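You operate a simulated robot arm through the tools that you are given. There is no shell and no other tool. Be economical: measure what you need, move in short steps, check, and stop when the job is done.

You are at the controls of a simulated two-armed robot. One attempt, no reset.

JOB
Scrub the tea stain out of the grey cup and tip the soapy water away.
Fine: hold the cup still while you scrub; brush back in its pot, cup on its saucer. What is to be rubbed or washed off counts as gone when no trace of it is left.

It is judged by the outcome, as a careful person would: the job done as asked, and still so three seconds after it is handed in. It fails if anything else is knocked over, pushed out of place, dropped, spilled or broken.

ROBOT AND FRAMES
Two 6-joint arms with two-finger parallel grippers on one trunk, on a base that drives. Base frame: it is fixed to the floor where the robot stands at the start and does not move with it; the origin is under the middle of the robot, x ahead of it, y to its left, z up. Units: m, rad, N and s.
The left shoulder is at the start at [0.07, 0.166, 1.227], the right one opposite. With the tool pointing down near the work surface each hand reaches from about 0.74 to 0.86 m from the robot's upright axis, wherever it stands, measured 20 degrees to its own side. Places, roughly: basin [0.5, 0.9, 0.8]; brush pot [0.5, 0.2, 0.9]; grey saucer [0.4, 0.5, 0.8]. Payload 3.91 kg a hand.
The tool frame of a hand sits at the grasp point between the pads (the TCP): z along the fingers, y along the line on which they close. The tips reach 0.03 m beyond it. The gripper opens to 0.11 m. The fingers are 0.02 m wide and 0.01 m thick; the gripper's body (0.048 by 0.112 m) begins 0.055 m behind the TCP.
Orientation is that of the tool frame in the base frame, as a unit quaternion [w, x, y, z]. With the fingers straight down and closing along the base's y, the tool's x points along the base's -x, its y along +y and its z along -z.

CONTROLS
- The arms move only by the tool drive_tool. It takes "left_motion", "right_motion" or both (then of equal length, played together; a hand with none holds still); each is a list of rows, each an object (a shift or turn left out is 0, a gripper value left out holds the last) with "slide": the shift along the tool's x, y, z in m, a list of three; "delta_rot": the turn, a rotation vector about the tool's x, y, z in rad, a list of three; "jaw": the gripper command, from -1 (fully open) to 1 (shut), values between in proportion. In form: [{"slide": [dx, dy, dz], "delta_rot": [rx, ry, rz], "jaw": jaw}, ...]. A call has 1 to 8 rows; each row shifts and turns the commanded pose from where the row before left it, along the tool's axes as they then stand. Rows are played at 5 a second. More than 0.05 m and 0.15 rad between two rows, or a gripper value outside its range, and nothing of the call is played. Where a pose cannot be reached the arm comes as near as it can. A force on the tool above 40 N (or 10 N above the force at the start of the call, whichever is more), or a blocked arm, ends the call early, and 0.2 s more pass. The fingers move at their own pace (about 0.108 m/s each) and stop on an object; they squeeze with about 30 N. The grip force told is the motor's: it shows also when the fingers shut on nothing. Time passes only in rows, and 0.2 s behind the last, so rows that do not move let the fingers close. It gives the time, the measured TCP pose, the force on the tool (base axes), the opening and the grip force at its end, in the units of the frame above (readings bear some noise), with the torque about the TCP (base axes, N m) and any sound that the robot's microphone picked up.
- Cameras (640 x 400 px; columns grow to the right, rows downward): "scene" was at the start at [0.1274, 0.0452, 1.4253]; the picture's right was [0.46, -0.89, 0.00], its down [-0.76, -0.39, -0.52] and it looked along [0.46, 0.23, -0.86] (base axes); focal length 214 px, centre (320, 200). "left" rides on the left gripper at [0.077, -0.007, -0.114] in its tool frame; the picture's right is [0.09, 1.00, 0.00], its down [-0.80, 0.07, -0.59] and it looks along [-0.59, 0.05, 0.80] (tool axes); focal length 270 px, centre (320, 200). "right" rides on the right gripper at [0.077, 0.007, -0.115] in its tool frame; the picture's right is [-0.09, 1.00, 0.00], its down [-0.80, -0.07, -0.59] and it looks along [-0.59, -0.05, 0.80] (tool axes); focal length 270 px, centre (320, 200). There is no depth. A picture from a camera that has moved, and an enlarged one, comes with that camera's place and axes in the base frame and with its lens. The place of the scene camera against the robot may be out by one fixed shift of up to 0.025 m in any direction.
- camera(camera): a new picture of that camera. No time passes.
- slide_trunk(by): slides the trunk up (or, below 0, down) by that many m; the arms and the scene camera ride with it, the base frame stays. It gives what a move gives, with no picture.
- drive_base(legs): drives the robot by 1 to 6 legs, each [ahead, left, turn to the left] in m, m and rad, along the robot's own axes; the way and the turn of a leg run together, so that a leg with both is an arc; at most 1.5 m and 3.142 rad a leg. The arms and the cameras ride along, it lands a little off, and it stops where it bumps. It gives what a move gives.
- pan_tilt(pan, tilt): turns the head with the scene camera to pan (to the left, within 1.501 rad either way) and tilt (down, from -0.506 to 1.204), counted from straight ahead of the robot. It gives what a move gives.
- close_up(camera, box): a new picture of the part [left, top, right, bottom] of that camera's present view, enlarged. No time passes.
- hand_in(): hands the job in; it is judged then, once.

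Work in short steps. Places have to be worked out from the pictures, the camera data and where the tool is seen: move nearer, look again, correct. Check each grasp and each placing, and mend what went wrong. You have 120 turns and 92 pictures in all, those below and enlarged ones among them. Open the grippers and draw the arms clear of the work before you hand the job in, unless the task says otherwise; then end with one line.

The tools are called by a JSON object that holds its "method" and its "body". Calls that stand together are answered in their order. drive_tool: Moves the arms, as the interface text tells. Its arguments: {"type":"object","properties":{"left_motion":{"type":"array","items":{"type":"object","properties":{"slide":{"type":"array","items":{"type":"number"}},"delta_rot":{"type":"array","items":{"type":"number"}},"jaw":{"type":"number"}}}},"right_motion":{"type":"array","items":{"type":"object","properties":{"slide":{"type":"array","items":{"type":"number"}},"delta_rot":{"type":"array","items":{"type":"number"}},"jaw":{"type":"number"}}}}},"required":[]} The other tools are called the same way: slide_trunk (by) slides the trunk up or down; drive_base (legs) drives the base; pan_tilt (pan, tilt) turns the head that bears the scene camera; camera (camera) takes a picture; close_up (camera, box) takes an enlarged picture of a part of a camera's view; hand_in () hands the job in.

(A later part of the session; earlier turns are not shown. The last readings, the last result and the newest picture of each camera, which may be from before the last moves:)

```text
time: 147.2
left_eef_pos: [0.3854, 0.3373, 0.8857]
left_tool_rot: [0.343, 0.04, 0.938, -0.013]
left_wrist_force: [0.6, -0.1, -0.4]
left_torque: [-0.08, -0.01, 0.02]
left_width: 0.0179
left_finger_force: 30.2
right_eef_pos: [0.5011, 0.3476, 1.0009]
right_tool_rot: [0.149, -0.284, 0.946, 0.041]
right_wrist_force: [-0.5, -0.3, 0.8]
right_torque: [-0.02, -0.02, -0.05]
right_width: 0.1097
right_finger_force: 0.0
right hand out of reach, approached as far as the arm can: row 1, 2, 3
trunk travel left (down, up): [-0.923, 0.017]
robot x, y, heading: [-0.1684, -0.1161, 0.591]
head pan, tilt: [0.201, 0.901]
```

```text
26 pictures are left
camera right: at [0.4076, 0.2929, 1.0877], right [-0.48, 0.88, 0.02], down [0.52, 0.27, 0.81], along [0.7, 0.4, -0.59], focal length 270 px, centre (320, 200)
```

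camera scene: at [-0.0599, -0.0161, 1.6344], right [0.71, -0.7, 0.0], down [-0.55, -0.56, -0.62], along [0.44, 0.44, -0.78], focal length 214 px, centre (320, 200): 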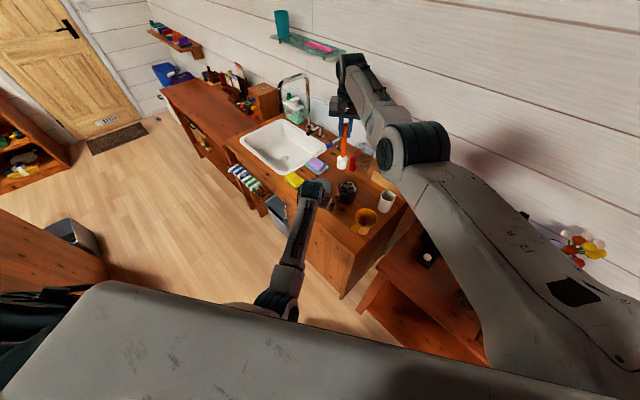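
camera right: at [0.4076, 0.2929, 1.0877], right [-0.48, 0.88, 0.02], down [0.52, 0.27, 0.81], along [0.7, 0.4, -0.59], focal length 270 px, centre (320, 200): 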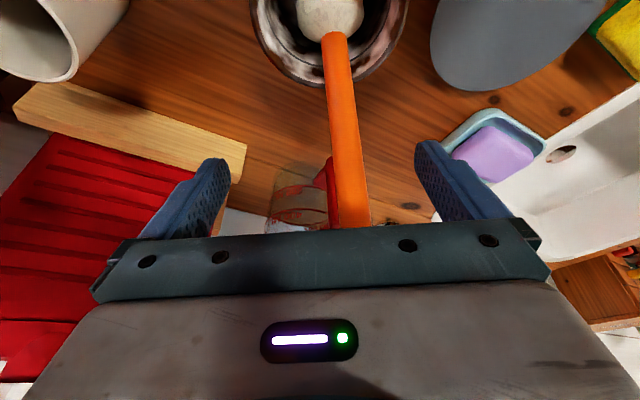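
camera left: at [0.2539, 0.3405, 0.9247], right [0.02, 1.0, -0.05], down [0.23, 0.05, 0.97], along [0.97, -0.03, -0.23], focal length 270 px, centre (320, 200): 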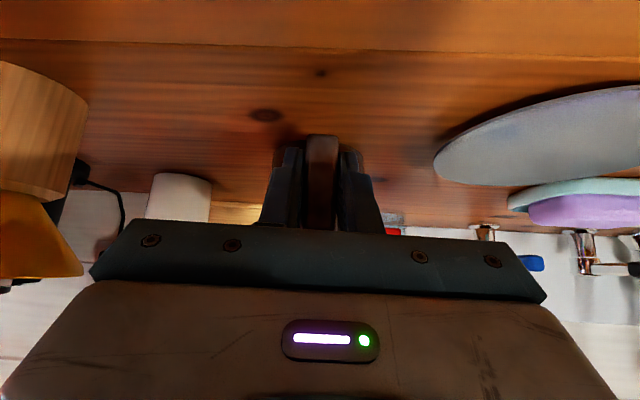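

The right arm's inward reach is the limit here. I tilt the tool a little to the left, which moves the fingertips over without moving the wrist, and go lower around the handle.

{"method": "drive_tool", "body": {"right_motion": [{"slide": [-0.004, 0.009, 0.02], "delta_rot": [-0.1, 0, 0]}, {"slide": [-0.004, 0.009, 0.025], "delta_rot": [-0.1, 0, 0]}, {}]}}

{"method": "camera", "body": {"camera": "right"}}

{"method": "close_up", "body": {"camera": "scene", "box": [300, 120, 400, 220]}}

```text
time: 148.0
left_eef_pos: [0.385, 0.3369, 0.887]
left_tool_rot: [0.343, 0.041, 0.939, -0.014]
left_wrist_force: [-0.4, -1.8, 0.3]
left_torque: [-0.21, -0.12, -0.13]
left_width: 0.0177
left_finger_force: 30.1
right_eef_pos: [0.4951, 0.3371, 0.9837]
right_tool_rot: [0.125, -0.295, 0.94, 0.115]
right_wrist_force: [0.1, -0.3, -0.9]
right_torque: [0.02, -0.01, 0.01]
right_width: 0.1096
right_finger_force: 0.0
right hand out of reach, approached as far as the arm can: row 1, 2
trunk travel left (down, up): [-0.923, 0.017]
robot x, y, heading: [-0.1673, -0.115, 0.59]
head pan, tilt: [0.201, 0.901]
```

```text
25 pictures are left
camera right: at [0.4119, 0.2695, 1.0692], right [-0.51, 0.84, 0.17], down [0.58, 0.19, 0.79], along [0.64, 0.5, -0.59], focal length 270 px, centre (320, 200)
```

right: 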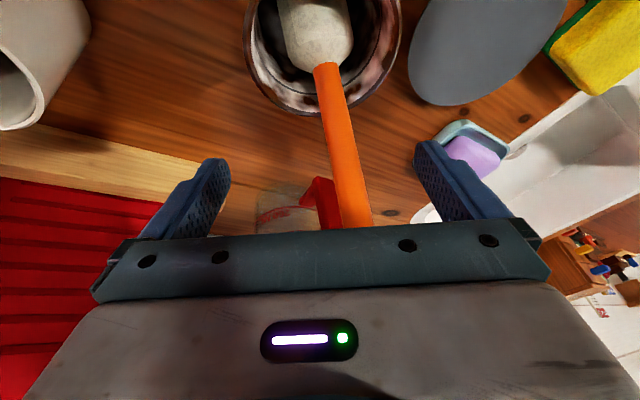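

```text
4.00 times, centred on (350, 170) of scene
camera zoom: at [-0.0589, -0.0188, 1.6345], right [0.71, -0.7, 0.0], down [-0.55, -0.56, -0.62], along [0.44, 0.44, -0.78], focal length 858 px, centre (200, 320)
```

zoom: 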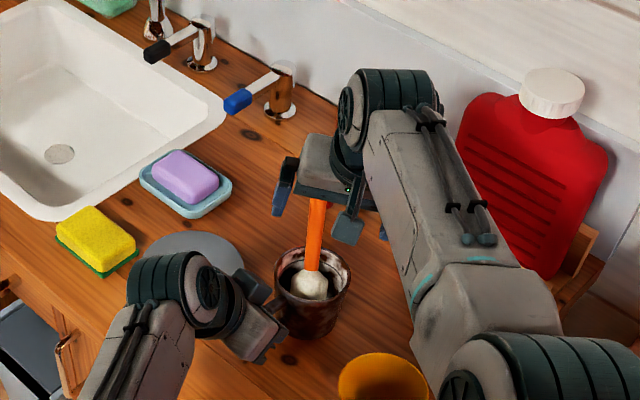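

The handle is still about 4 cm out of reach. Instead of moving the base I bring the cup to it: the right hand goes up first, then the left hand lifts the cup a few millimetres and draws it 5 cm toward the robot.

{"method": "drive_tool", "body": {"right_motion": [{"slide": [0.01, 0, -0.04]}, {"slide": [0.01, 0, -0.045]}, {"slide": [0.01, 0, -0.045], "delta_rot": [0.1, 0.05, 0]}, {"slide": [0.01, 0, -0.03], "delta_rot": [0.1, 0.05, 0]}]}}

{"method": "drive_tool", "body": {"left_motion": [{"slide": [-0.003, 0, -0.0038]}, {"slide": [0.0095, -0.0105, -0.0085]}, {"slide": [0.0095, -0.0105, -0.0085]}, {"slide": [0.0095, -0.0105, -0.0085]}, {}]}}

{"method": "camera", "body": {"camera": "right"}}

```text
time: 149.0
left_eef_pos: [0.3857, 0.3364, 0.8871]
left_tool_rot: [0.343, 0.041, 0.938, -0.014]
left_wrist_force: [-1.0, 0.5, -0.7]
left_torque: [-0.06, 0.09, 0.0]
left_width: 0.0176
left_finger_force: 29.7
right_eef_pos: [0.4438, 0.2617, 1.1209]
right_tool_rot: [0.101, -0.288, 0.952, 0.023]
right_wrist_force: [-0.2, 0.1, 0.5]
right_torque: [-0.01, 0.03, 0.02]
right_width: 0.1099
right_finger_force: 0.1
trunk travel left (down, up): [-0.923, 0.017]
robot x, y, heading: [-0.1719, -0.1139, 0.596]
head pan, tilt: [0.201, 0.901]
```

```text
time: 150.2
left_eef_pos: [0.3439, 0.3074, 0.8915]
left_tool_rot: [0.343, 0.041, 0.938, -0.015]
left_wrist_force: [-0.1, -0.6, -3.0]
left_torque: [0.01, 0.16, -0.01]
left_width: 0.0178
left_finger_force: 29.7
right_eef_pos: [0.4445, 0.2651, 1.1235]
right_tool_rot: [0.102, -0.289, 0.952, 0.025]
right_wrist_force: [0.3, 0.0, 0.0]
right_torque: [0.03, -0.03, -0.03]
right_width: 0.1099
right_finger_force: 0.2
trunk travel left (down, up): [-0.923, 0.017]
robot x, y, heading: [-0.1654, -0.1157, 0.594]
head pan, tilt: [0.201, 0.901]
```

```text
23 pictures are left
camera right: at [0.3586, 0.2158, 1.2188], right [-0.48, 0.88, 0.01], down [0.58, 0.31, 0.75], along [0.65, 0.37, -0.66], focal length 270 px, centre (320, 200)
```

right: 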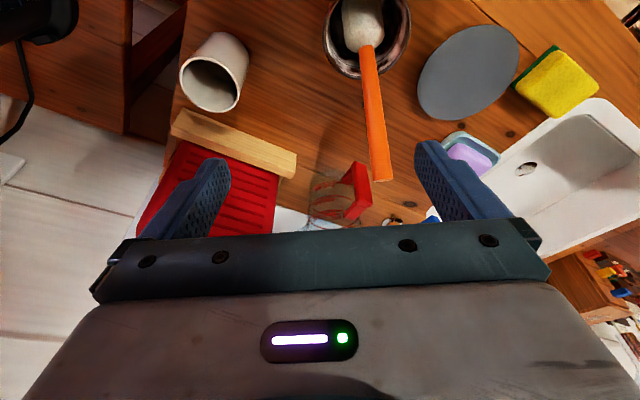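

The cup moved cleanly. The handle now runs from about (0.435, 0.323, 0.88) to (0.494, 0.366, 1.02). I move the right hand over it and down around it.

{"method": "drive_tool", "body": {"right_motion": [{"slide": [-0.036, 0.0275, 0.0075]}, {"slide": [-0.036, 0.0275, 0.0075]}, {"slide": [0.0075, 0, 0.036]}, {"slide": [0.0075, 0, 0.036]}, {"slide": [0.0075, 0, 0.036]}, {"slide": [0.0075, 0, 0.036]}, {}]}}

{"method": "camera", "body": {"camera": "right"}}

```text
time: 151.8
left_eef_pos: [0.344, 0.3079, 0.8924]
left_tool_rot: [0.343, 0.04, 0.939, -0.013]
left_wrist_force: [-0.6, -0.4, -1.6]
left_torque: [-0.01, 0.17, -0.01]
left_width: 0.0178
left_finger_force: 29.7
right_eef_pos: [0.4665, 0.3382, 0.9775]
right_tool_rot: [0.101, -0.291, 0.951, 0.028]
right_wrist_force: [0.1, 0.4, -0.5]
right_torque: [0.02, -0.03, 0.01]
right_width: 0.1101
right_finger_force: 0.1
right hand out of reach, approached as far as the arm can: row 5, 6
trunk travel left (down, up): [-0.923, 0.017]
robot x, y, heading: [-0.1714, -0.1128, 0.591]
head pan, tilt: [0.201, 0.901]
```

```text
22 pictures are left
camera right: at [0.3813, 0.2894, 1.0741], right [-0.49, 0.87, 0.01], down [0.58, 0.31, 0.75], along [0.65, 0.37, -0.66], focal length 270 px, centre (320, 200)
```

right: 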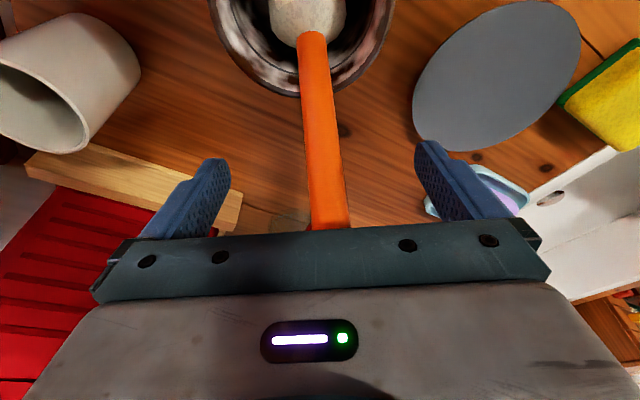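

The handle is centred sideways and slightly forward. Two centimetres lower it passes through the pads, with the fingertips still 1 cm above the rim. I go down and close.

{"method": "drive_tool", "body": {"right_motion": [{"slide": [0.002, 0.003, 0.011]}, {"slide": [0.002, 0.002, 0.01]}, {}]}}

{"method": "drive_tool", "body": {"right_motion": [{"jaw": 0.3}, {"jaw": 0.7}, {"jaw": 1}, {"jaw": 1}, {"jaw": 1}]}}

{"method": "camera", "body": {"camera": "right"}}

```text
time: 152.6
left_eef_pos: [0.3436, 0.3083, 0.8903]
left_tool_rot: [0.342, 0.041, 0.939, -0.014]
left_wrist_force: [0.2, 1.4, -3.3]
left_torque: [-0.01, 0.24, -0.01]
left_width: 0.0176
left_finger_force: 30.4
right_eef_pos: [0.4621, 0.3363, 0.9572]
right_tool_rot: [0.101, -0.292, 0.951, 0.027]
right_wrist_force: [0.7, -0.5, -0.5]
right_torque: [-0.01, 0.02, 0.04]
right_width: 0.1099
right_finger_force: 0.1
right hand out of reach, approached as far as the arm can: row 1, 2
trunk travel left (down, up): [-0.923, 0.017]
robot x, y, heading: [-0.1696, -0.1142, 0.593]
head pan, tilt: [0.201, 0.901]
```

```text
time: 153.8
left_eef_pos: [0.3447, 0.3071, 0.8921]
left_tool_rot: [0.343, 0.041, 0.938, -0.013]
left_wrist_force: [-1.7, 1.7, -3.6]
left_torque: [-0.03, 0.33, 0.04]
left_width: 0.0177
left_finger_force: 30.4
right_eef_pos: [0.4629, 0.3358, 0.9581]
right_tool_rot: [0.101, -0.291, 0.951, 0.027]
right_wrist_force: [1.7, -1.0, 0.3]
right_torque: [-0.06, -0.26, 0.16]
right_width: 0.0172
right_finger_force: 30.2
trunk travel left (down, up): [-0.923, 0.017]
robot x, y, heading: [-0.1689, -0.1147, 0.593]
head pan, tilt: [0.201, 0.901]
```

```text
21 pictures are left
camera right: at [0.3771, 0.2867, 1.0546], right [-0.49, 0.87, 0.01], down [0.58, 0.32, 0.75], along [0.65, 0.37, -0.66], focal length 270 px, centre (320, 200)
```

right: 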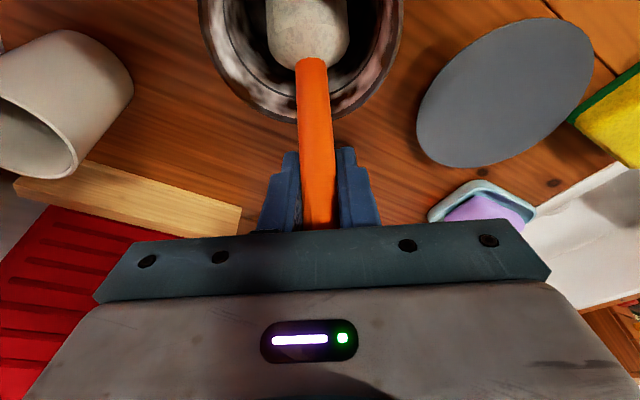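

The brush is gripped again. I set the cup down on the counter with the left hand, then swing the brush upright about its end in the cup.

{"method": "drive_tool", "body": {"left_motion": [{"slide": [0.0026, 0, 0.0031]}, {}, {}, {}, {}, {}, {}, {}], "right_motion": [{}, {"slide": [0.0085, 0, -0.005], "delta_rot": [0, -0.07, 0]}, {"slide": [0.0085, 0, -0.0055], "delta_rot": [0, -0.07, 0]}, {"slide": [0.008, 0, -0.0062], "delta_rot": [0, -0.07, 0]}, {"slide": [0.0078, 0, -0.0066], "delta_rot": [0, -0.07, 0]}, {"slide": [0.0072, 0, -0.007], "delta_rot": [0, -0.07, 0]}, {"slide": [0.0068, 0, -0.0075], "delta_rot": [0, -0.07, 0]}, {}]}}

{"method": "close_up", "body": {"camera": "scene", "box": [290, 130, 390, 230]}}

{"method": "camera", "body": {"camera": "right"}}

```text
time: 155.8
left_eef_pos: [0.3436, 0.3067, 0.8899]
left_tool_rot: [0.344, 0.04, 0.938, -0.012]
left_wrist_force: [-2.5, -1.2, 4.5]
left_torque: [-0.13, -0.4, -0.19]
left_width: 0.0178
left_finger_force: 30.2
right_eef_pos: [0.5143, 0.2532, 0.9872]
right_tool_rot: [0.338, -0.264, 0.902, 0.051]
right_wrist_force: [-1.0, -1.4, 3.6]
right_torque: [-0.17, 0.22, 0.02]
right_width: 0.0177
right_finger_force: 30.7
right hand out of reach, approached as far as the arm can: row 5, 6, 7
trunk travel left (down, up): [-0.923, 0.017]
robot x, y, heading: [-0.1688, -0.1175, 0.593]
head pan, tilt: [0.201, 0.901]
stopped in row 8 (right hand): the arm was blocked; the commanded pose is now the measured one
```

```text
4.00 times, centred on (340, 180) of scene
camera zoom: at [-0.0596, -0.02, 1.6345], right [0.71, -0.7, 0.0], down [-0.55, -0.56, -0.62], along [0.44, 0.44, -0.78], focal length 858 px, centre (240, 280)
```

zoom: 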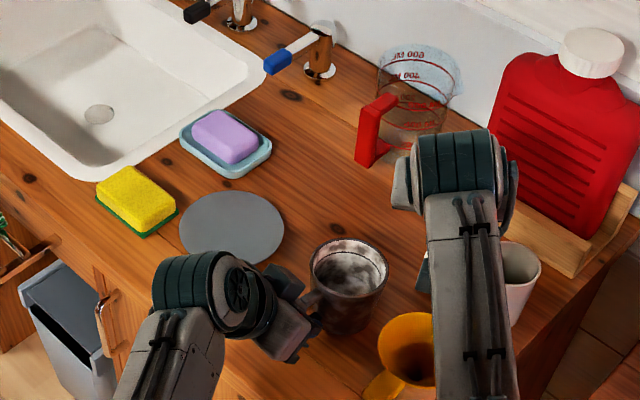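

```text
19 pictures are left
camera right: at [0.397, 0.1937, 1.0273], right [-0.45, 0.89, -0.03], down [0.2, 0.13, 0.97], along [0.87, 0.43, -0.23], focal length 270 px, centre (320, 200)
```

right: 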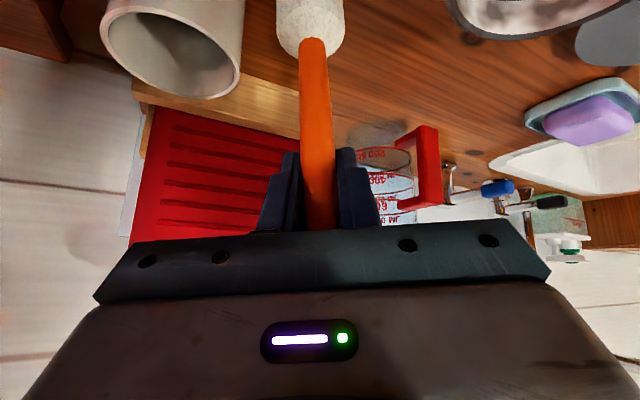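

The brush swung out of the cup beside it because the right arm ran to its inner limit, but it is still gripped, nothing was knocked over, and the cup interior looks partly cleaned. I lift the brush and set a milder tool tilt.

{"method": "drive_tool", "body": {"right_motion": [{"slide": [-0.0286, 0, -0.0347]}, {"slide": [-0.0286, 0, -0.0347]}, {"slide": [-0.0286, 0, -0.0347]}, {"delta_rot": [0, 0.113, 0]}, {"delta_rot": [0, 0.113, 0]}, {"delta_rot": [0, 0.113, 0]}, {}]}}

{"method": "camera", "body": {"camera": "right"}}

```text
time: 157.4
left_eef_pos: [0.3416, 0.3079, 0.8894]
left_tool_rot: [0.343, 0.04, 0.938, -0.012]
left_wrist_force: [-1.3, 0.1, 5.3]
left_torque: [-0.06, -0.62, 0.02]
left_width: 0.0177
left_finger_force: 30.1
right_eef_pos: [0.5064, 0.2656, 1.1238]
right_tool_rot: [0.179, -0.271, 0.946, 0.008]
right_wrist_force: [0.0, -0.2, -0.6]
right_torque: [0.03, -0.01, 0.02]
right_width: 0.0172
right_finger_force: 29.7
trunk travel left (down, up): [-0.923, 0.017]
robot x, y, heading: [-0.1677, -0.1157, 0.597]
head pan, tilt: [0.201, 0.901]
```

```text
18 pictures are left
camera right: at [0.4047, 0.2195, 1.2047], right [-0.44, 0.9, -0.05], down [0.47, 0.28, 0.84], along [0.76, 0.35, -0.54], focal length 270 px, centre (320, 200)
```

right: 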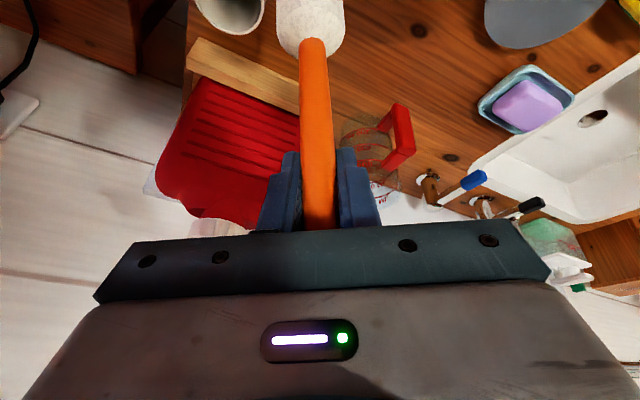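

The brush is firm in the grip. I move it left over the cup with the tool tilted about 12 degrees, easing the left hand's downward pressure at the same time.

{"method": "drive_tool", "body": {"left_motion": [{"slide": [-0.0013, 0, -0.0015]}, {}, {}, {}, {}], "right_motion": [{"slide": [0.004, 0.04, 0], "delta_rot": [0, 0.07, 0]}, {"slide": [0.004, 0.041, 0], "delta_rot": [0, 0.07, 0]}, {"slide": [0.004, 0, 0.016]}, {"slide": [0.004, 0, 0.016]}, {}]}}

{"method": "camera", "body": {"camera": "right"}}

```text
time: 158.6
left_eef_pos: [0.3431, 0.3105, 0.8897]
left_tool_rot: [0.342, 0.04, 0.939, -0.013]
left_wrist_force: [-0.2, 0.5, -1.7]
left_torque: [0.0, 0.15, 0.01]
left_width: 0.0178
left_finger_force: 30.2
right_eef_pos: [0.4631, 0.3297, 1.0804]
right_tool_rot: [0.113, -0.27, 0.956, -0.012]
right_wrist_force: [0.2, -0.6, -0.4]
right_torque: [0.01, -0.03, 0.01]
right_width: 0.0174
right_finger_force: 29.7
right hand out of reach, approached as far as the arm can: row 2
trunk travel left (down, up): [-0.923, 0.017]
robot x, y, heading: [-0.1703, -0.1156, 0.593]
head pan, tilt: [0.201, 0.901]
```

```text
17 pictures are left
camera right: at [0.3713, 0.2911, 1.1754], right [-0.44, 0.9, -0.07], down [0.57, 0.33, 0.75], along [0.7, 0.29, -0.66], focal length 270 px, centre (320, 200)
```

right: 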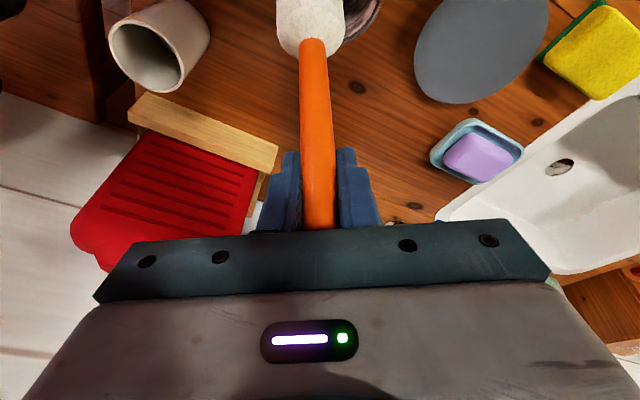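

The brush end is about 1.8 cm to the right of the cup's centre. I swing it left with a small tool roll and start down.

{"method": "drive_tool", "body": {"right_motion": [{"delta_rot": [-0.12, 0, 0]}, {"slide": [0.004, 0.002, 0.017]}, {"slide": [0.005, 0.002, 0.019]}, {}]}}

{"method": "camera", "body": {"camera": "right"}}

```text
time: 159.6
left_eef_pos: [0.3441, 0.3085, 0.8929]
left_tool_rot: [0.343, 0.041, 0.939, -0.012]
left_wrist_force: [0.6, 0.0, -2.6]
left_torque: [0.01, 0.15, 0.02]
left_width: 0.0178
left_finger_force: 29.7
right_eef_pos: [0.4607, 0.3309, 1.0405]
right_tool_rot: [0.097, -0.276, 0.955, 0.046]
right_wrist_force: [-0.4, -0.1, -0.6]
right_torque: [0.03, -0.06, 0.01]
right_width: 0.0173
right_finger_force: 30.1
trunk travel left (down, up): [-0.923, 0.017]
robot x, y, heading: [-0.1674, -0.1136, 0.592]
head pan, tilt: [0.201, 0.901]
```

```text
16 pictures are left
camera right: at [0.3761, 0.2802, 1.1377], right [-0.46, 0.89, 0.05], down [0.61, 0.27, 0.75], along [0.65, 0.38, -0.66], focal length 270 px, centre (320, 200)
```

right: 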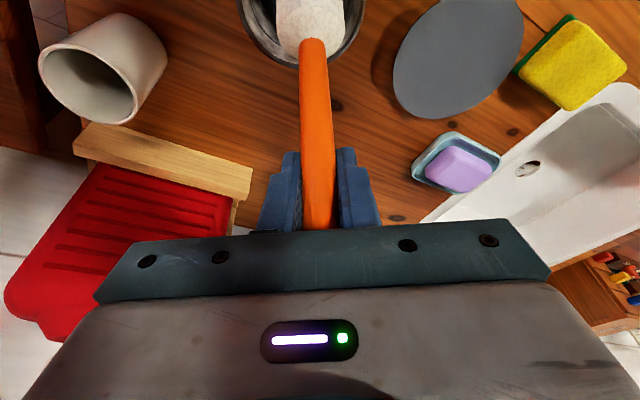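

The brush head is now within the rim. I lower it into the cup toward the bottom.

{"method": "drive_tool", "body": {"right_motion": [{"slide": [0.006, 0, 0.02]}, {"slide": [0.005, 0, 0.018]}, {"slide": [0.004, 0, 0.012]}, {"slide": [0.002, 0, 0.008]}, {}]}}

{"method": "close_up", "body": {"camera": "scene", "box": [290, 130, 390, 230]}}

```text
time: 160.8
left_eef_pos: [0.3421, 0.308, 0.8898]
left_tool_rot: [0.342, 0.041, 0.939, -0.013]
left_wrist_force: [0.8, -0.3, -14.0]
left_torque: [0.03, 0.69, 0.07]
left_width: 0.0178
left_finger_force: 30.0
right_eef_pos: [0.4568, 0.3306, 0.9873]
right_tool_rot: [0.099, -0.276, 0.955, 0.048]
right_wrist_force: [0.9, 0.5, 18.0]
right_torque: [-0.35, 0.61, 0.0]
right_width: 0.0175
right_finger_force: 30.0
trunk travel left (down, up): [-0.923, 0.017]
robot x, y, heading: [-0.1712, -0.1132, 0.593]
head pan, tilt: [0.201, 0.901]
```

```text
4.00 times, centred on (340, 180) of scene
camera zoom: at [-0.0591, -0.0191, 1.6346], right [0.71, -0.7, 0.0], down [-0.55, -0.56, -0.62], along [0.44, 0.44, -0.78], focal length 858 px, centre (240, 280)
```

zoom: 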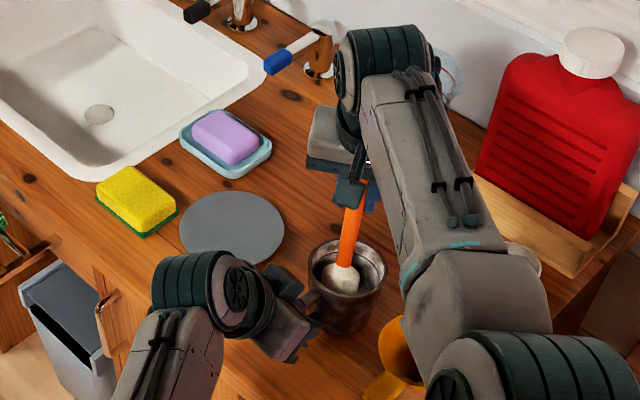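

The brush presses on the cup's bottom with 18 N. I ease off slightly and scrub in circles.

{"method": "drive_tool", "body": {"right_motion": [{"slide": [-0.01, 0, -0.002]}, {"slide": [0.005, 0.012, 0]}, {"slide": [0.012, 0, 0]}, {"slide": [0.005, -0.012, 0]}, {"slide": [-0.005, -0.012, 0]}, {"slide": [-0.012, 0, 0]}, {"slide": [-0.005, 0.012, 0]}, {"slide": [0.01, 0, 0]}]}}

{"method": "drive_tool", "body": {"right_motion": [{"slide": [0.015, 0, 0]}, {"slide": [-0.005, 0.014, 0]}, {"slide": [-0.014, 0.004, 0]}, {"slide": [-0.01, -0.012, 0]}, {"slide": [0.002, -0.014, 0]}, {"slide": [0.012, -0.006, 0]}, {"slide": [0.01, 0.01, 0]}, {"slide": [-0.01, 0.004, 0]}]}}

```text
time: 162.6
left_eef_pos: [0.3427, 0.309, 0.8922]
left_tool_rot: [0.344, 0.04, 0.938, -0.012]
left_wrist_force: [-0.2, 0.2, -0.1]
left_torque: [0.06, -0.03, 0.1]
left_width: 0.0179
left_finger_force: 30.1
right_eef_pos: [0.4515, 0.3305, 0.9844]
right_tool_rot: [0.096, -0.276, 0.955, 0.046]
right_wrist_force: [0.5, -1.1, 0.1]
right_torque: [0.0, -0.06, 0.0]
right_width: 0.0172
right_finger_force: 29.7
trunk travel left (down, up): [-0.923, 0.017]
robot x, y, heading: [-0.1724, -0.1133, 0.598]
head pan, tilt: [0.201, 0.901]
```

```text
time: 164.4
left_eef_pos: [0.3429, 0.3082, 0.8904]
left_tool_rot: [0.343, 0.041, 0.938, -0.014]
left_wrist_force: [-2.7, -0.6, 4.1]
left_torque: [-0.02, -0.44, -0.01]
left_width: 0.018
left_finger_force: 29.2
right_eef_pos: [0.4519, 0.3303, 0.9826]
right_tool_rot: [0.097, -0.277, 0.955, 0.046]
right_wrist_force: [0.3, 0.6, -0.1]
right_torque: [0.01, 0.01, 0.01]
right_width: 0.0175
right_finger_force: 30.2
trunk travel left (down, up): [-0.923, 0.017]
robot x, y, heading: [-0.1678, -0.1165, 0.593]
head pan, tilt: [0.201, 0.901]
```

The grip holds and the cup stays put. I scrub the walls at several heights with larger circles.

{"method": "drive_tool", "body": {"right_motion": [{"slide": [0.016, 0, 0.003]}, {"slide": [-0.004, 0.016, 0]}, {"slide": [-0.014, 0.006, 0]}, {"slide": [-0.016, -0.004, 0]}, {"slide": [-0.006, -0.016, 0]}, {"slide": [0.004, -0.018, 0]}, {"slide": [0.016, -0.004, 0]}, {"slide": [0.016, 0.006, 0]}]}}

{"method": "drive_tool", "body": {"right_motion": [{"slide": [0.0, 0.014, -0.016]}, {"slide": [-0.004, 0.012, 0]}, {"slide": [-0.014, 0.006, 0]}, {"slide": [-0.016, -0.004, 0]}, {"slide": [-0.006, -0.016, 0]}, {"slide": [0.004, -0.018, 0]}, {"slide": [0.016, -0.004, 0]}, {"slide": [0.016, 0.01, 0]}]}}

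{"method": "drive_tool", "body": {"right_motion": [{"slide": [0.0, 0.014, -0.018]}, {"slide": [-0.004, 0.012, 0]}, {"slide": [-0.014, 0.006, 0]}, {"slide": [-0.016, -0.004, 0]}, {"slide": [-0.006, -0.016, 0]}, {"slide": [0.004, -0.018, 0]}, {"slide": [0.016, -0.004, 0]}, {"slide": [0.0, 0.018, 0]}]}}

{"method": "camera", "body": {"camera": "right"}}

```text
time: 166.2
left_eef_pos: [0.3424, 0.3085, 0.8913]
left_tool_rot: [0.343, 0.041, 0.938, -0.013]
left_wrist_force: [0.7, 3.1, 0.6]
left_torque: [0.11, -0.67, 0.27]
left_width: 0.0176
left_finger_force: 29.9
right_eef_pos: [0.4739, 0.3367, 0.9711]
right_tool_rot: [0.101, -0.276, 0.955, 0.047]
right_wrist_force: [4.9, -1.3, 11.5]
right_torque: [-0.47, 0.09, 0.21]
right_width: 0.0177
right_finger_force: 30.6
right hand out of reach, approached as far as the arm can: row 6, 7, 8
trunk travel left (down, up): [-0.923, 0.017]
robot x, y, heading: [-0.1726, -0.1152, 0.595]
head pan, tilt: [0.201, 0.901]
```

```text
time: 168.0
left_eef_pos: [0.3423, 0.3089, 0.8898]
left_tool_rot: [0.341, 0.041, 0.939, -0.014]
left_wrist_force: [-8.9, -5.9, 0.8]
left_torque: [-0.14, -0.04, -0.49]
left_width: 0.0183
left_finger_force: 30.1
right_eef_pos: [0.4541, 0.3127, 0.983]
right_tool_rot: [0.097, -0.276, 0.955, 0.046]
right_wrist_force: [6.6, 5.5, 2.7]
right_torque: [0.58, -0.69, -0.15]
right_width: 0.0172
right_finger_force: 29.7
right hand out of reach, approached as far as the arm can: row 2, 3, 4
trunk travel left (down, up): [-0.923, 0.017]
robot x, y, heading: [-0.1716, -0.1157, 0.594]
head pan, tilt: [0.201, 0.901]
```

```text
time: 169.8
left_eef_pos: [0.3434, 0.308, 0.8913]
left_tool_rot: [0.344, 0.041, 0.938, -0.014]
left_wrist_force: [-0.2, -0.5, 5.0]
left_torque: [-0.12, -0.63, -0.12]
left_width: 0.0173
left_finger_force: 30.2
right_eef_pos: [0.4637, 0.3275, 1.0022]
right_tool_rot: [0.097, -0.276, 0.955, 0.045]
right_wrist_force: [0.4, 0.1, 0.0]
right_torque: [-0.04, 0.01, 0.01]
right_width: 0.0174
right_finger_force: 29.9
trunk travel left (down, up): [-0.923, 0.017]
robot x, y, heading: [-0.1651, -0.1175, 0.593]
head pan, tilt: [0.201, 0.901]
```

```text
14 pictures are left
camera right: at [0.3796, 0.2778, 1.0984], right [-0.46, 0.89, 0.05], down [0.61, 0.27, 0.75], along [0.65, 0.38, -0.66], focal length 270 px, centre (320, 200)
```

right: 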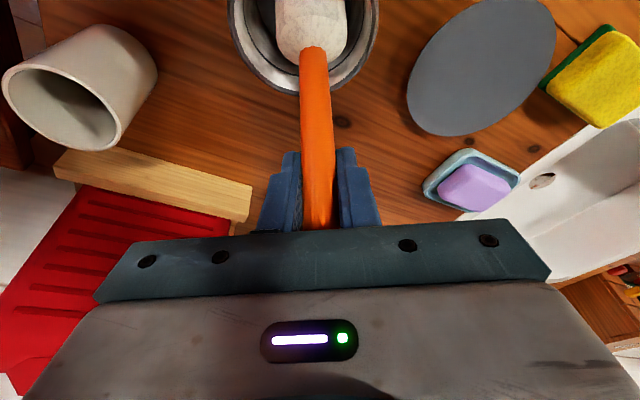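

The cup looks clean grey now. I lift the brush out and inspect the inside.

{"method": "drive_tool", "body": {"right_motion": [{"slide": [-0.008, 0, -0.035]}, {"slide": [-0.009, 0, -0.04]}, {"slide": [-0.009, -0.01, -0.04]}, {"slide": [0, -0.03, -0.015]}, {"slide": [0, -0.03, 0]}, {}]}}

{"method": "close_up", "body": {"camera": "scene", "box": [315, 160, 375, 220]}}

{"method": "camera", "body": {"camera": "right"}}

```text
time: 171.2
left_eef_pos: [0.3433, 0.3089, 0.8913]
left_tool_rot: [0.343, 0.04, 0.938, -0.013]
left_wrist_force: [0.3, -2.0, 7.0]
left_torque: [-0.11, -0.8, -0.09]
left_width: 0.018
left_finger_force: 30.0
right_eef_pos: [0.5004, 0.2663, 1.1333]
right_tool_rot: [0.096, -0.277, 0.955, 0.046]
right_wrist_force: [-0.9, 0.1, -0.4]
right_torque: [-0.03, -0.04, -0.02]
right_width: 0.0176
right_finger_force: 29.9
trunk travel left (down, up): [-0.923, 0.017]
robot x, y, heading: [-0.1709, -0.1124, 0.596]
head pan, tilt: [0.201, 0.901]
```

```text
6.67 times, centred on (345, 190) of scene
camera zoom: at [-0.0602, -0.0187, 1.6346], right [0.71, -0.7, 0.0], down [-0.55, -0.56, -0.62], along [0.44, 0.44, -0.78], focal length 1430 px, centre (153, 267)
```

zoom: 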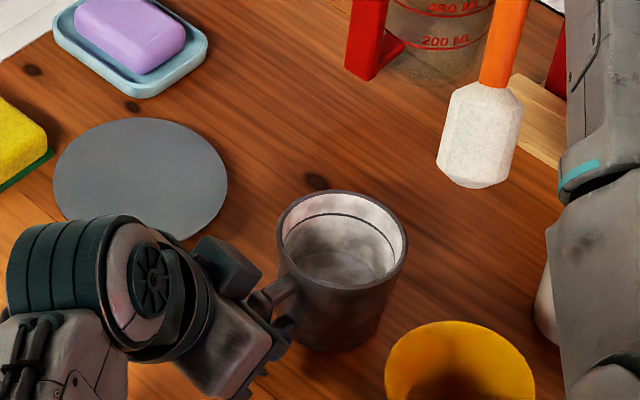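

```text
12 pictures are left
camera right: at [0.4165, 0.2154, 1.2303], right [-0.46, 0.89, 0.05], down [0.61, 0.27, 0.75], along [0.65, 0.38, -0.66], focal length 270 px, centre (320, 200)
```

right: 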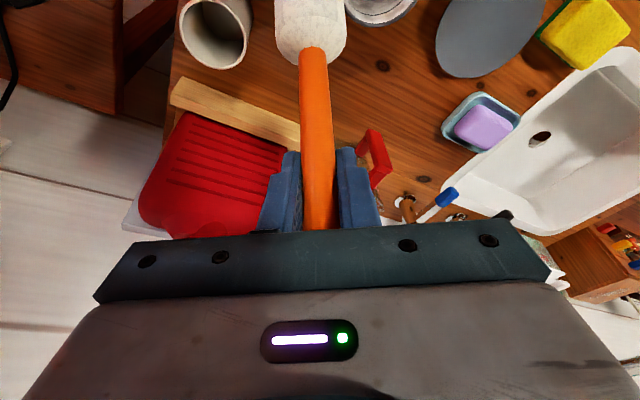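

Nearly clean, but faint smudges remain low on the wall and bottom. I go back in the same way and scrub more.

{"method": "drive_tool", "body": {"right_motion": [{"slide": [0, 0.03, 0]}, {"slide": [0, 0.03, 0.015]}, {"slide": [0.009, 0.01, 0.04]}, {"slide": [0.009, 0, 0.04]}, {"slide": [0.012, 0, 0.035]}, {"slide": [0.008, 0.002, 0.012]}, {"slide": [0.002, 0, 0.007]}, {}]}}

{"method": "drive_tool", "body": {"right_motion": [{"slide": [0.012, 0, 0.002]}, {"slide": [-0.004, 0.012, 0]}, {"slide": [-0.012, 0.004, 0]}, {"slide": [-0.012, -0.004, 0]}, {"slide": [-0.004, -0.014, 0]}, {"slide": [0.006, -0.014, 0]}, {"slide": [0.012, 0.002, 0]}, {"slide": [0.004, 0.014, 0]}]}}

{"method": "drive_tool", "body": {"right_motion": [{"slide": [0.014, 0.0, 0.0]}, {"slide": [-0.002, 0.016, 0]}, {"slide": [-0.014, 0.006, 0]}, {"slide": [-0.014, -0.006, 0]}, {"slide": [-0.006, -0.014, 0]}, {"slide": [0.004, -0.016, 0]}, {"slide": [0.014, -0.002, 0]}, {"slide": [0.006, 0.014, 0]}]}}

{"method": "drive_tool", "body": {"right_motion": [{"slide": [0.014, 0.0, -0.008]}, {"slide": [-0.002, 0.018, 0]}, {"slide": [-0.014, 0.006, 0]}, {"slide": [-0.016, -0.006, 0]}, {"slide": [-0.006, -0.016, 0]}, {"slide": [0.004, -0.018, 0]}, {"slide": [0.016, -0.004, 0]}, {"slide": [0.006, 0.016, 0]}]}}

```text
time: 173.0
left_eef_pos: [0.3412, 0.3083, 0.8893]
left_tool_rot: [0.342, 0.04, 0.939, -0.013]
left_wrist_force: [-10.2, -1.2, -1.5]
left_torque: [0.0, -0.07, -0.15]
left_width: 0.0176
left_finger_force: 30.0
right_eef_pos: [0.4551, 0.3255, 0.9835]
right_tool_rot: [0.097, -0.276, 0.955, 0.046]
right_wrist_force: [10.8, 2.3, 4.0]
right_torque: [0.12, -0.97, 0.2]
right_width: 0.0175
right_finger_force: 29.9
trunk travel left (down, up): [-0.923, 0.017]
robot x, y, heading: [-0.1702, -0.116, 0.595]
head pan, tilt: [0.201, 0.901]
```

```text
time: 174.8
left_eef_pos: [0.3436, 0.3085, 0.8917]
left_tool_rot: [0.343, 0.04, 0.938, -0.013]
left_wrist_force: [-7.7, -0.1, 6.2]
left_torque: [-0.01, -0.9, -0.05]
left_width: 0.0177
left_finger_force: 30.1
right_eef_pos: [0.4563, 0.3231, 0.9832]
right_tool_rot: [0.1, -0.276, 0.955, 0.046]
right_wrist_force: [10.9, 0.2, 2.5]
right_torque: [-0.07, -1.1, 0.32]
right_width: 0.0177
right_finger_force: 30.4
trunk travel left (down, up): [-0.923, 0.017]
robot x, y, heading: [-0.1681, -0.1161, 0.596]
head pan, tilt: [0.201, 0.901]
```

```text
time: 176.6
left_eef_pos: [0.3423, 0.3084, 0.8909]
left_tool_rot: [0.342, 0.04, 0.939, -0.012]
left_wrist_force: [-10.8, -0.7, 5.6]
left_torque: [-0.05, -0.69, -0.18]
left_width: 0.0177
left_finger_force: 29.7
right_eef_pos: [0.4543, 0.3211, 0.9818]
right_tool_rot: [0.101, -0.275, 0.955, 0.046]
right_wrist_force: [12.4, 1.8, 2.9]
right_torque: [-0.06, -1.19, 0.39]
right_width: 0.0177
right_finger_force: 29.9
trunk travel left (down, up): [-0.923, 0.017]
robot x, y, heading: [-0.1721, -0.1097, 0.592]
head pan, tilt: [0.201, 0.901]
```

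```text
time: 178.4
left_eef_pos: [0.3413, 0.3076, 0.8904]
left_tool_rot: [0.342, 0.041, 0.939, -0.014]
left_wrist_force: [-11.3, -1.0, 4.2]
left_torque: [-0.14, -0.52, -0.27]
left_width: 0.0176
left_finger_force: 29.6
right_eef_pos: [0.4519, 0.3157, 0.9886]
right_tool_rot: [0.1, -0.275, 0.955, 0.046]
right_wrist_force: [12.5, 0.9, 2.8]
right_torque: [0.0, -1.22, 0.27]
right_width: 0.0181
right_finger_force: 30.1
trunk travel left (down, up): [-0.923, 0.017]
robot x, y, heading: [-0.1696, -0.1156, 0.592]
head pan, tilt: [0.201, 0.901]
```

I'm leaning on the near wall. I do a round against the far and side walls as well.

{"method": "drive_tool", "body": {"right_motion": [{"slide": [-0.02, 0.004, 0.004]}, {"slide": [-0.012, 0.014, 0]}, {"slide": [-0.004, -0.014, 0.002]}, {"slide": [0.002, -0.018, 0]}, {"slide": [-0.004, 0.018, -0.012]}, {"slide": [0.0, 0.016, 0]}, {"slide": [0.0, -0.03, -0.008]}, {"slide": [0.004, 0.014, 0]}]}}

{"method": "drive_tool", "body": {"right_motion": [{"slide": [0.01, 0.016, 0.018]}, {"slide": [0.014, 0.002, 0]}, {"slide": [-0.014, 0.004, 0]}, {"slide": [0.0, -0.034, 0]}, {"slide": [0.014, -0.002, 0]}, {"slide": [-0.016, -0.002, -0.01]}, {"slide": [0.014, 0.0, 0]}, {"slide": [-0.008, 0.016, 0]}]}}

{"method": "drive_tool", "body": {"right_motion": [{"slide": [-0.008, 0, -0.035]}, {"slide": [-0.009, 0, -0.04]}, {"slide": [-0.009, -0.01, -0.04]}, {"slide": [0, -0.03, -0.015]}, {"slide": [0, -0.03, 0]}, {}]}}

{"method": "close_up", "body": {"camera": "scene", "box": [325, 175, 365, 215]}}

```text
time: 180.2
left_eef_pos: [0.3426, 0.3076, 0.8901]
left_tool_rot: [0.341, 0.041, 0.939, -0.015]
left_wrist_force: [0.4, -0.9, -0.1]
left_torque: [-0.05, -0.16, -0.1]
left_width: 0.0174
left_finger_force: 29.4
right_eef_pos: [0.4739, 0.3352, 1.0088]
right_tool_rot: [0.096, -0.275, 0.955, 0.045]
right_wrist_force: [0.3, 0.3, -1.3]
right_torque: [-0.04, 0.0, 0.0]
right_width: 0.0173
right_finger_force: 29.9
trunk travel left (down, up): [-0.923, 0.017]
robot x, y, heading: [-0.1718, -0.1142, 0.595]
head pan, tilt: [0.201, 0.901]
```

```text
time: 182.0
left_eef_pos: [0.3433, 0.3079, 0.8917]
left_tool_rot: [0.344, 0.04, 0.938, -0.013]
left_wrist_force: [-1.5, -1.1, 1.9]
left_torque: [-0.13, -0.37, -0.17]
left_width: 0.0176
left_finger_force: 30.1
right_eef_pos: [0.4645, 0.3283, 0.9985]
right_tool_rot: [0.096, -0.276, 0.955, 0.045]
right_wrist_force: [-0.4, -0.1, -0.9]
right_torque: [0.03, -0.01, 0.0]
right_width: 0.0174
right_finger_force: 30.2
trunk travel left (down, up): [-0.923, 0.017]
robot x, y, heading: [-0.1688, -0.1184, 0.593]
head pan, tilt: [0.201, 0.901]
```

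```text
time: 183.4
left_eef_pos: [0.3438, 0.3083, 0.8899]
left_tool_rot: [0.342, 0.04, 0.939, -0.013]
left_wrist_force: [0.8, -0.8, 0.4]
left_torque: [-0.06, -0.14, -0.12]
left_width: 0.0177
left_finger_force: 30.0
right_eef_pos: [0.5058, 0.2681, 1.1282]
right_tool_rot: [0.096, -0.275, 0.955, 0.046]
right_wrist_force: [-0.1, 0.7, -0.2]
right_torque: [-0.01, 0.02, -0.01]
right_width: 0.0177
right_finger_force: 30.2
trunk travel left (down, up): [-0.923, 0.017]
robot x, y, heading: [-0.1734, -0.1137, 0.592]
head pan, tilt: [0.201, 0.901]
```

```text
10.00 times, centred on (345, 195) of scene
camera zoom: at [-0.059, -0.0182, 1.6344], right [0.71, -0.7, 0.0], down [-0.55, -0.56, -0.62], along [0.44, 0.44, -0.78], focal length 2145 px, centre (70, 250)
```

zoom: 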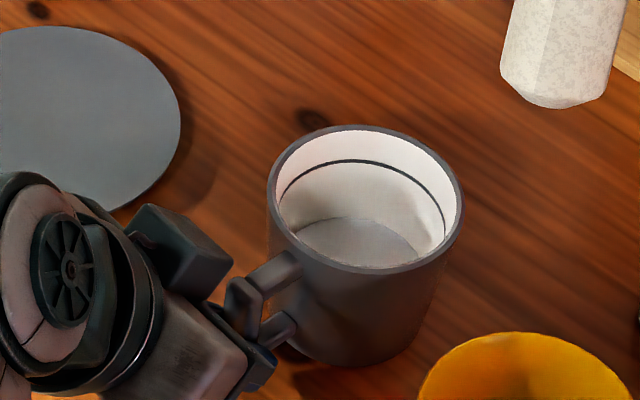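

The cup is spotless now. Next the brush goes back: I move right toward the pot at about (0.540, 0.179) and tilt the tool so the brush hangs upright.

{"method": "drive_tool", "body": {"right_motion": [{"slide": [0, -0.0465, 0]}, {"slide": [0, -0.0465, 0], "delta_rot": [0.05, 0, 0]}, {"delta_rot": [0, -0.14, 0]}, {"delta_rot": [0, -0.14, 0]}, {"delta_rot": [0, -0.14, 0]}, {}]}}

{"method": "camera", "body": {"camera": "right"}}

```text
time: 184.8
left_eef_pos: [0.3444, 0.3081, 0.8904]
left_tool_rot: [0.342, 0.04, 0.939, -0.013]
left_wrist_force: [-0.6, -1.2, 0.3]
left_torque: [-0.07, -0.13, -0.17]
left_width: 0.0178
left_finger_force: 29.8
right_eef_pos: [0.5534, 0.1869, 1.1233]
right_tool_rot: [0.302, -0.263, 0.913, 0.078]
right_wrist_force: [-0.3, 0.1, -0.5]
right_torque: [-0.01, 0.02, 0.01]
right_width: 0.0176
right_finger_force: 29.9
trunk travel left (down, up): [-0.923, 0.017]
robot x, y, heading: [-0.1703, -0.118, 0.59]
head pan, tilt: [0.201, 0.901]
```

```text
10 pictures are left
camera right: at [0.4404, 0.1257, 1.1714], right [-0.47, 0.88, 0.04], down [0.28, 0.11, 0.95], along [0.84, 0.45, -0.3], focal length 270 px, centre (320, 200)
```

right: 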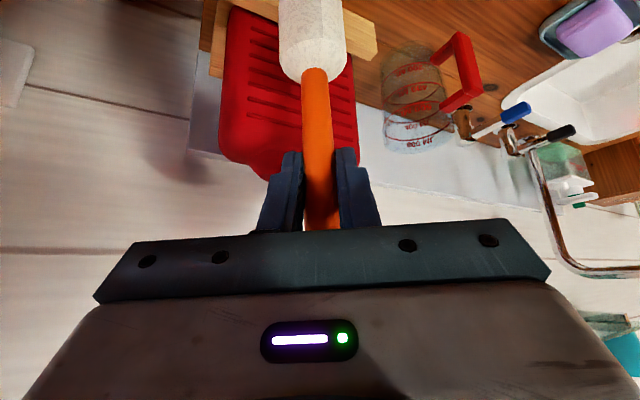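

In the grip the brush now sits about 27 degrees off the tool axis. I adjust the tilt so it is vertical, centre over the pot, and check.

{"method": "drive_tool", "body": {"right_motion": [{"delta_rot": [0, 0.145, 0]}, {"slide": [0.014, -0.001, -0.007]}, {"slide": [0.011, 0, 0.021]}, {}]}}

{"method": "close_up", "body": {"camera": "scene", "box": [320, 120, 440, 240]}}

{"method": "camera", "body": {"camera": "right"}}

```text
time: 185.8
left_eef_pos: [0.3442, 0.3083, 0.8905]
left_tool_rot: [0.342, 0.041, 0.939, -0.014]
left_wrist_force: [1.4, -0.1, -0.2]
left_torque: [-0.04, -0.06, 0.01]
left_width: 0.0176
left_finger_force: 30.5
right_eef_pos: [0.5435, 0.178, 1.0991]
right_tool_rot: [0.232, -0.269, 0.933, 0.059]
right_wrist_force: [-0.2, -0.1, -1.0]
right_torque: [-0.01, -0.01, 0.0]
right_width: 0.0173
right_finger_force: 30.2
trunk travel left (down, up): [-0.923, 0.017]
robot x, y, heading: [-0.1726, -0.1148, 0.593]
head pan, tilt: [0.201, 0.901]
```

```text
3.33 times, centred on (380, 180) of scene
camera zoom: at [-0.0586, -0.0188, 1.6344], right [0.71, -0.7, 0.0], down [-0.55, -0.56, -0.62], along [0.44, 0.44, -0.78], focal length 715 px, centre (120, 267)
```

zoom: 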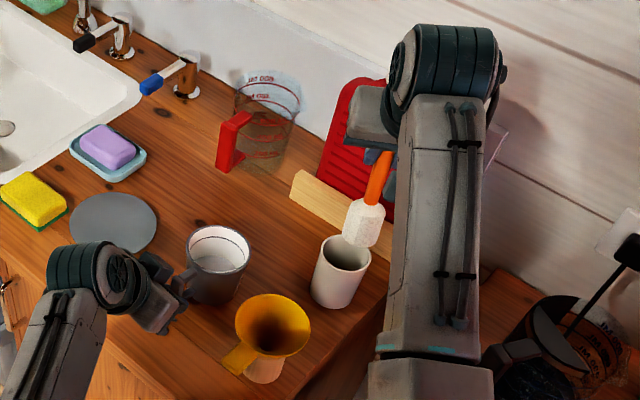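

```text
8 pictures are left
camera right: at [0.4362, 0.1201, 1.165], right [-0.46, 0.89, 0.03], down [0.4, 0.18, 0.9], along [0.79, 0.42, -0.43], focal length 270 px, centre (320, 200)
```

right: 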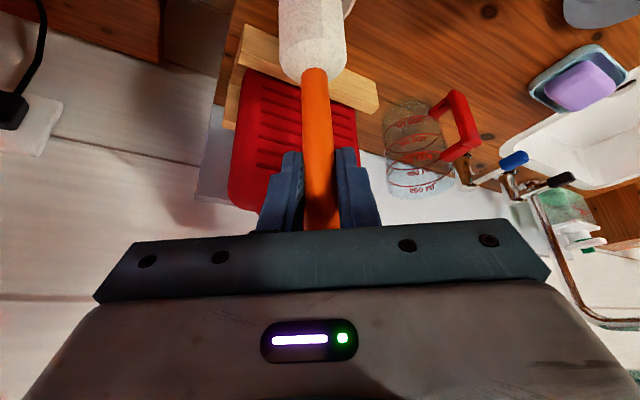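

The brush is upright but about 2 cm short of the pot's centre toward +y. I shift and lower it just to the rim, then check.

{"method": "drive_tool", "body": {"right_motion": [{"slide": [-0.01, 0.013, 0.0054]}, {"slide": [0.007, 0, 0.0133]}, {"slide": [0.0046, 0, 0.0088]}, {}]}}

{"method": "close_up", "body": {"camera": "scene", "box": [350, 160, 410, 220]}}

```text
time: 186.8
left_eef_pos: [0.3442, 0.3092, 0.8918]
left_tool_rot: [0.343, 0.04, 0.938, -0.013]
left_wrist_force: [-0.7, -0.6, -0.1]
left_torque: [-0.02, -0.07, 0.05]
left_width: 0.0175
left_finger_force: 29.4
right_eef_pos: [0.5448, 0.1939, 1.0731]
right_tool_rot: [0.234, -0.268, 0.933, 0.06]
right_wrist_force: [-0.1, -0.1, -1.1]
right_torque: [0.0, 0.0, 0.02]
right_width: 0.0175
right_finger_force: 30.0
trunk travel left (down, up): [-0.923, 0.017]
robot x, y, heading: [-0.1695, -0.1184, 0.594]
head pan, tilt: [0.201, 0.901]
```

```text
6.67 times, centred on (380, 190) of scene
camera zoom: at [-0.0587, -0.0187, 1.6345], right [0.71, -0.7, 0.0], down [-0.55, -0.56, -0.62], along [0.44, 0.44, -0.78], focal length 1430 px, centre (-80, 267)
```

zoom: 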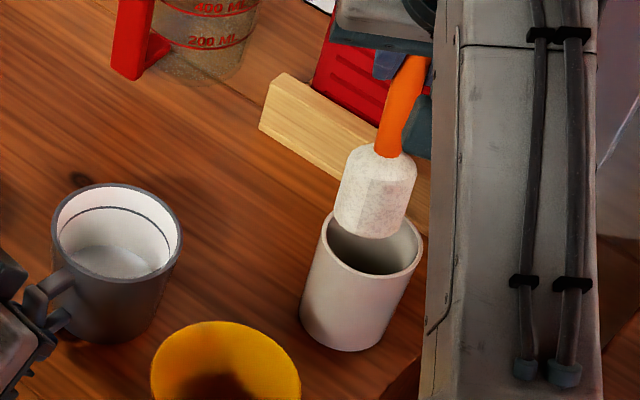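

The brush is aligned over the pot and parallel to it. I lower it in.

{"method": "drive_tool", "body": {"right_motion": [{"slide": [0.0116, 0, 0.0222]}, {"slide": [0.0116, 0, 0.0222]}, {"slide": [0.0116, 0, 0.0222]}, {"slide": [0.0075, 0, 0.0144]}, {}]}}

{"method": "close_up", "body": {"camera": "scene", "box": [350, 160, 410, 220]}}

```text
time: 188.0
left_eef_pos: [0.3426, 0.3055, 0.8917]
left_tool_rot: [0.343, 0.042, 0.938, -0.013]
left_wrist_force: [-1.0, -0.8, -3.0]
left_torque: [-0.01, 0.21, 0.03]
left_width: 0.0174
left_finger_force: 30.4
right_eef_pos: [0.5458, 0.1906, 0.9865]
right_tool_rot: [0.237, -0.267, 0.932, 0.061]
right_wrist_force: [5.4, -10.1, 19.0]
right_torque: [-0.57, -0.7, 0.04]
right_width: 0.0175
right_finger_force: 30.1
trunk travel left (down, up): [-0.923, 0.017]
robot x, y, heading: [-0.1705, -0.1151, 0.59]
head pan, tilt: [0.201, 0.901]
```

```text
6.67 times, centred on (380, 190) of scene
camera zoom: at [-0.061, -0.023, 1.6351], right [0.71, -0.7, 0.0], down [-0.55, -0.56, -0.62], along [0.44, 0.44, -0.78], focal length 1430 px, centre (-80, 267)
```

zoom: 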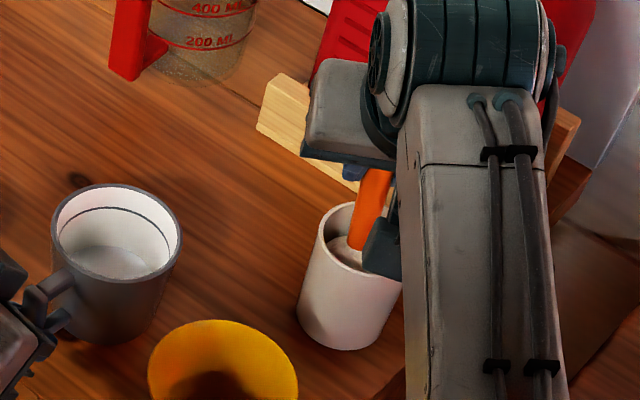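

The brush stands in the pot. I ease off, open the right gripper and withdraw along the tool axis.

{"method": "drive_tool", "body": {"right_motion": [{"slide": [-0.002, 0.002, -0.005]}, {"jaw": -1}, {"jaw": -1}, {"jaw": -1}, {"slide": [0, 0, -0.04]}, {"slide": [0, 0, -0.045]}, {"slide": [0, 0, -0.045]}, {"slide": [0, 0, -0.045]}]}}

{"method": "close_up", "body": {"camera": "scene", "box": [300, 110, 440, 250]}}

```text
time: 189.8
left_eef_pos: [0.3429, 0.3094, 0.8904]
left_tool_rot: [0.343, 0.039, 0.939, -0.013]
left_wrist_force: [0.0, -0.8, -0.8]
left_torque: [-0.01, -0.01, -0.05]
left_width: 0.018
left_finger_force: 30.1
right_eef_pos: [0.4713, 0.1517, 1.1435]
right_tool_rot: [0.234, -0.269, 0.932, 0.06]
right_wrist_force: [0.3, -1.1, 0.8]
right_torque: [0.01, -0.02, -0.01]
right_width: 0.11
right_finger_force: 0.1
trunk travel left (down, up): [-0.923, 0.017]
robot x, y, heading: [-0.1713, -0.1135, 0.593]
head pan, tilt: [0.201, 0.901]
```

```text
2.86 times, centred on (370, 180) of scene
camera zoom: at [-0.0601, -0.0184, 1.6344], right [0.71, -0.7, 0.0], down [-0.55, -0.56, -0.62], along [0.44, 0.44, -0.78], focal length 613 px, centre (177, 257)
```

zoom: 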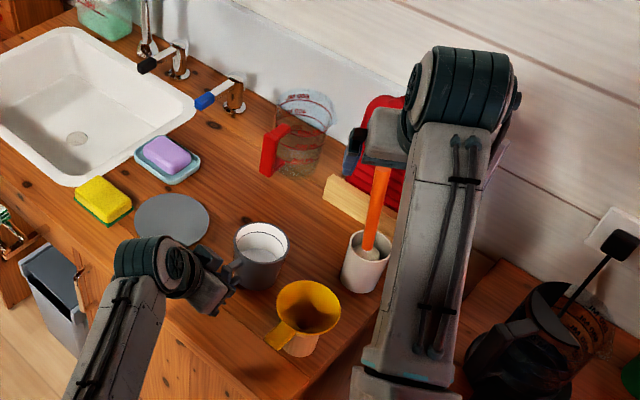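

The brush stands free in its pot. Now I lift the cup with the left hand and raise the right hand clear.

{"method": "drive_tool", "body": {"left_motion": [{"slide": [-0.0129, 0, -0.0153]}, {"slide": [-0.0258, 0, -0.0305]}, {"slide": [-0.0258, 0, -0.0305]}, {"slide": [-0.013, 0, -0.0153]}, {}], "right_motion": [{"slide": [-0.0186, 0, -0.0356]}, {"slide": [-0.0186, 0, -0.0356]}, {}, {}, {}]}}

{"method": "drive_base", "body": {"legs": [[0.283, 0.533, -0.143]]}}

{"method": "camera", "body": {"camera": "scene"}}

```text
time: 191.0
left_eef_pos: [0.3425, 0.3087, 1.0099]
left_tool_rot: [0.341, 0.04, 0.939, -0.012]
left_wrist_force: [-0.4, 0.5, -1.6]
left_torque: [0.01, 0.19, 0.02]
left_width: 0.0175
left_finger_force: 30.0
right_eef_pos: [0.4714, 0.1529, 1.2234]
right_tool_rot: [0.234, -0.268, 0.933, 0.059]
right_wrist_force: [0.5, 0.2, -0.5]
right_torque: [-0.01, 0.02, -0.03]
right_width: 0.1102
right_finger_force: 0.0
trunk travel left (down, up): [-0.923, 0.017]
robot x, y, heading: [-0.1694, -0.1185, 0.591]
head pan, tilt: [0.201, 0.901]
```

```text
time: 194.3
left_eef_pos: [0.3792, 0.8329, 1.0111]
left_tool_rot: [0.34, 0.101, 0.934, -0.034]
left_wrist_force: [-0.8, -0.4, -2.3]
left_torque: [0.04, 0.21, 0.03]
left_width: 0.0177
left_finger_force: 30.5
right_eef_pos: [0.4856, 0.6628, 1.2249]
right_tool_rot: [0.237, -0.208, 0.948, 0.045]
right_wrist_force: [-0.2, -0.7, -0.1]
right_torque: [0.02, 0.01, 0.01]
right_width: 0.1099
right_finger_force: 0.0
trunk travel left (down, up): [-0.923, 0.017]
robot x, y, heading: [-0.1862, 0.4794, 0.462]
head pan, tilt: [0.201, 0.901]
```

```text
4 pictures are left
camera scene: at [-0.0634, 0.562, 1.6345], right [0.62, -0.79, 0.0], down [-0.62, -0.48, -0.62], along [0.49, 0.38, -0.78], focal length 214 px, centre (320, 200)
```

scene: 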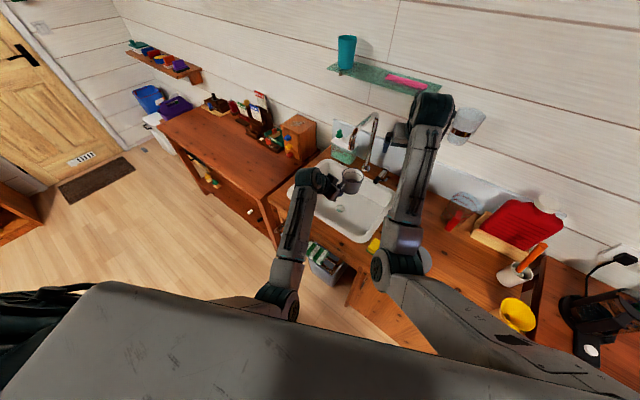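

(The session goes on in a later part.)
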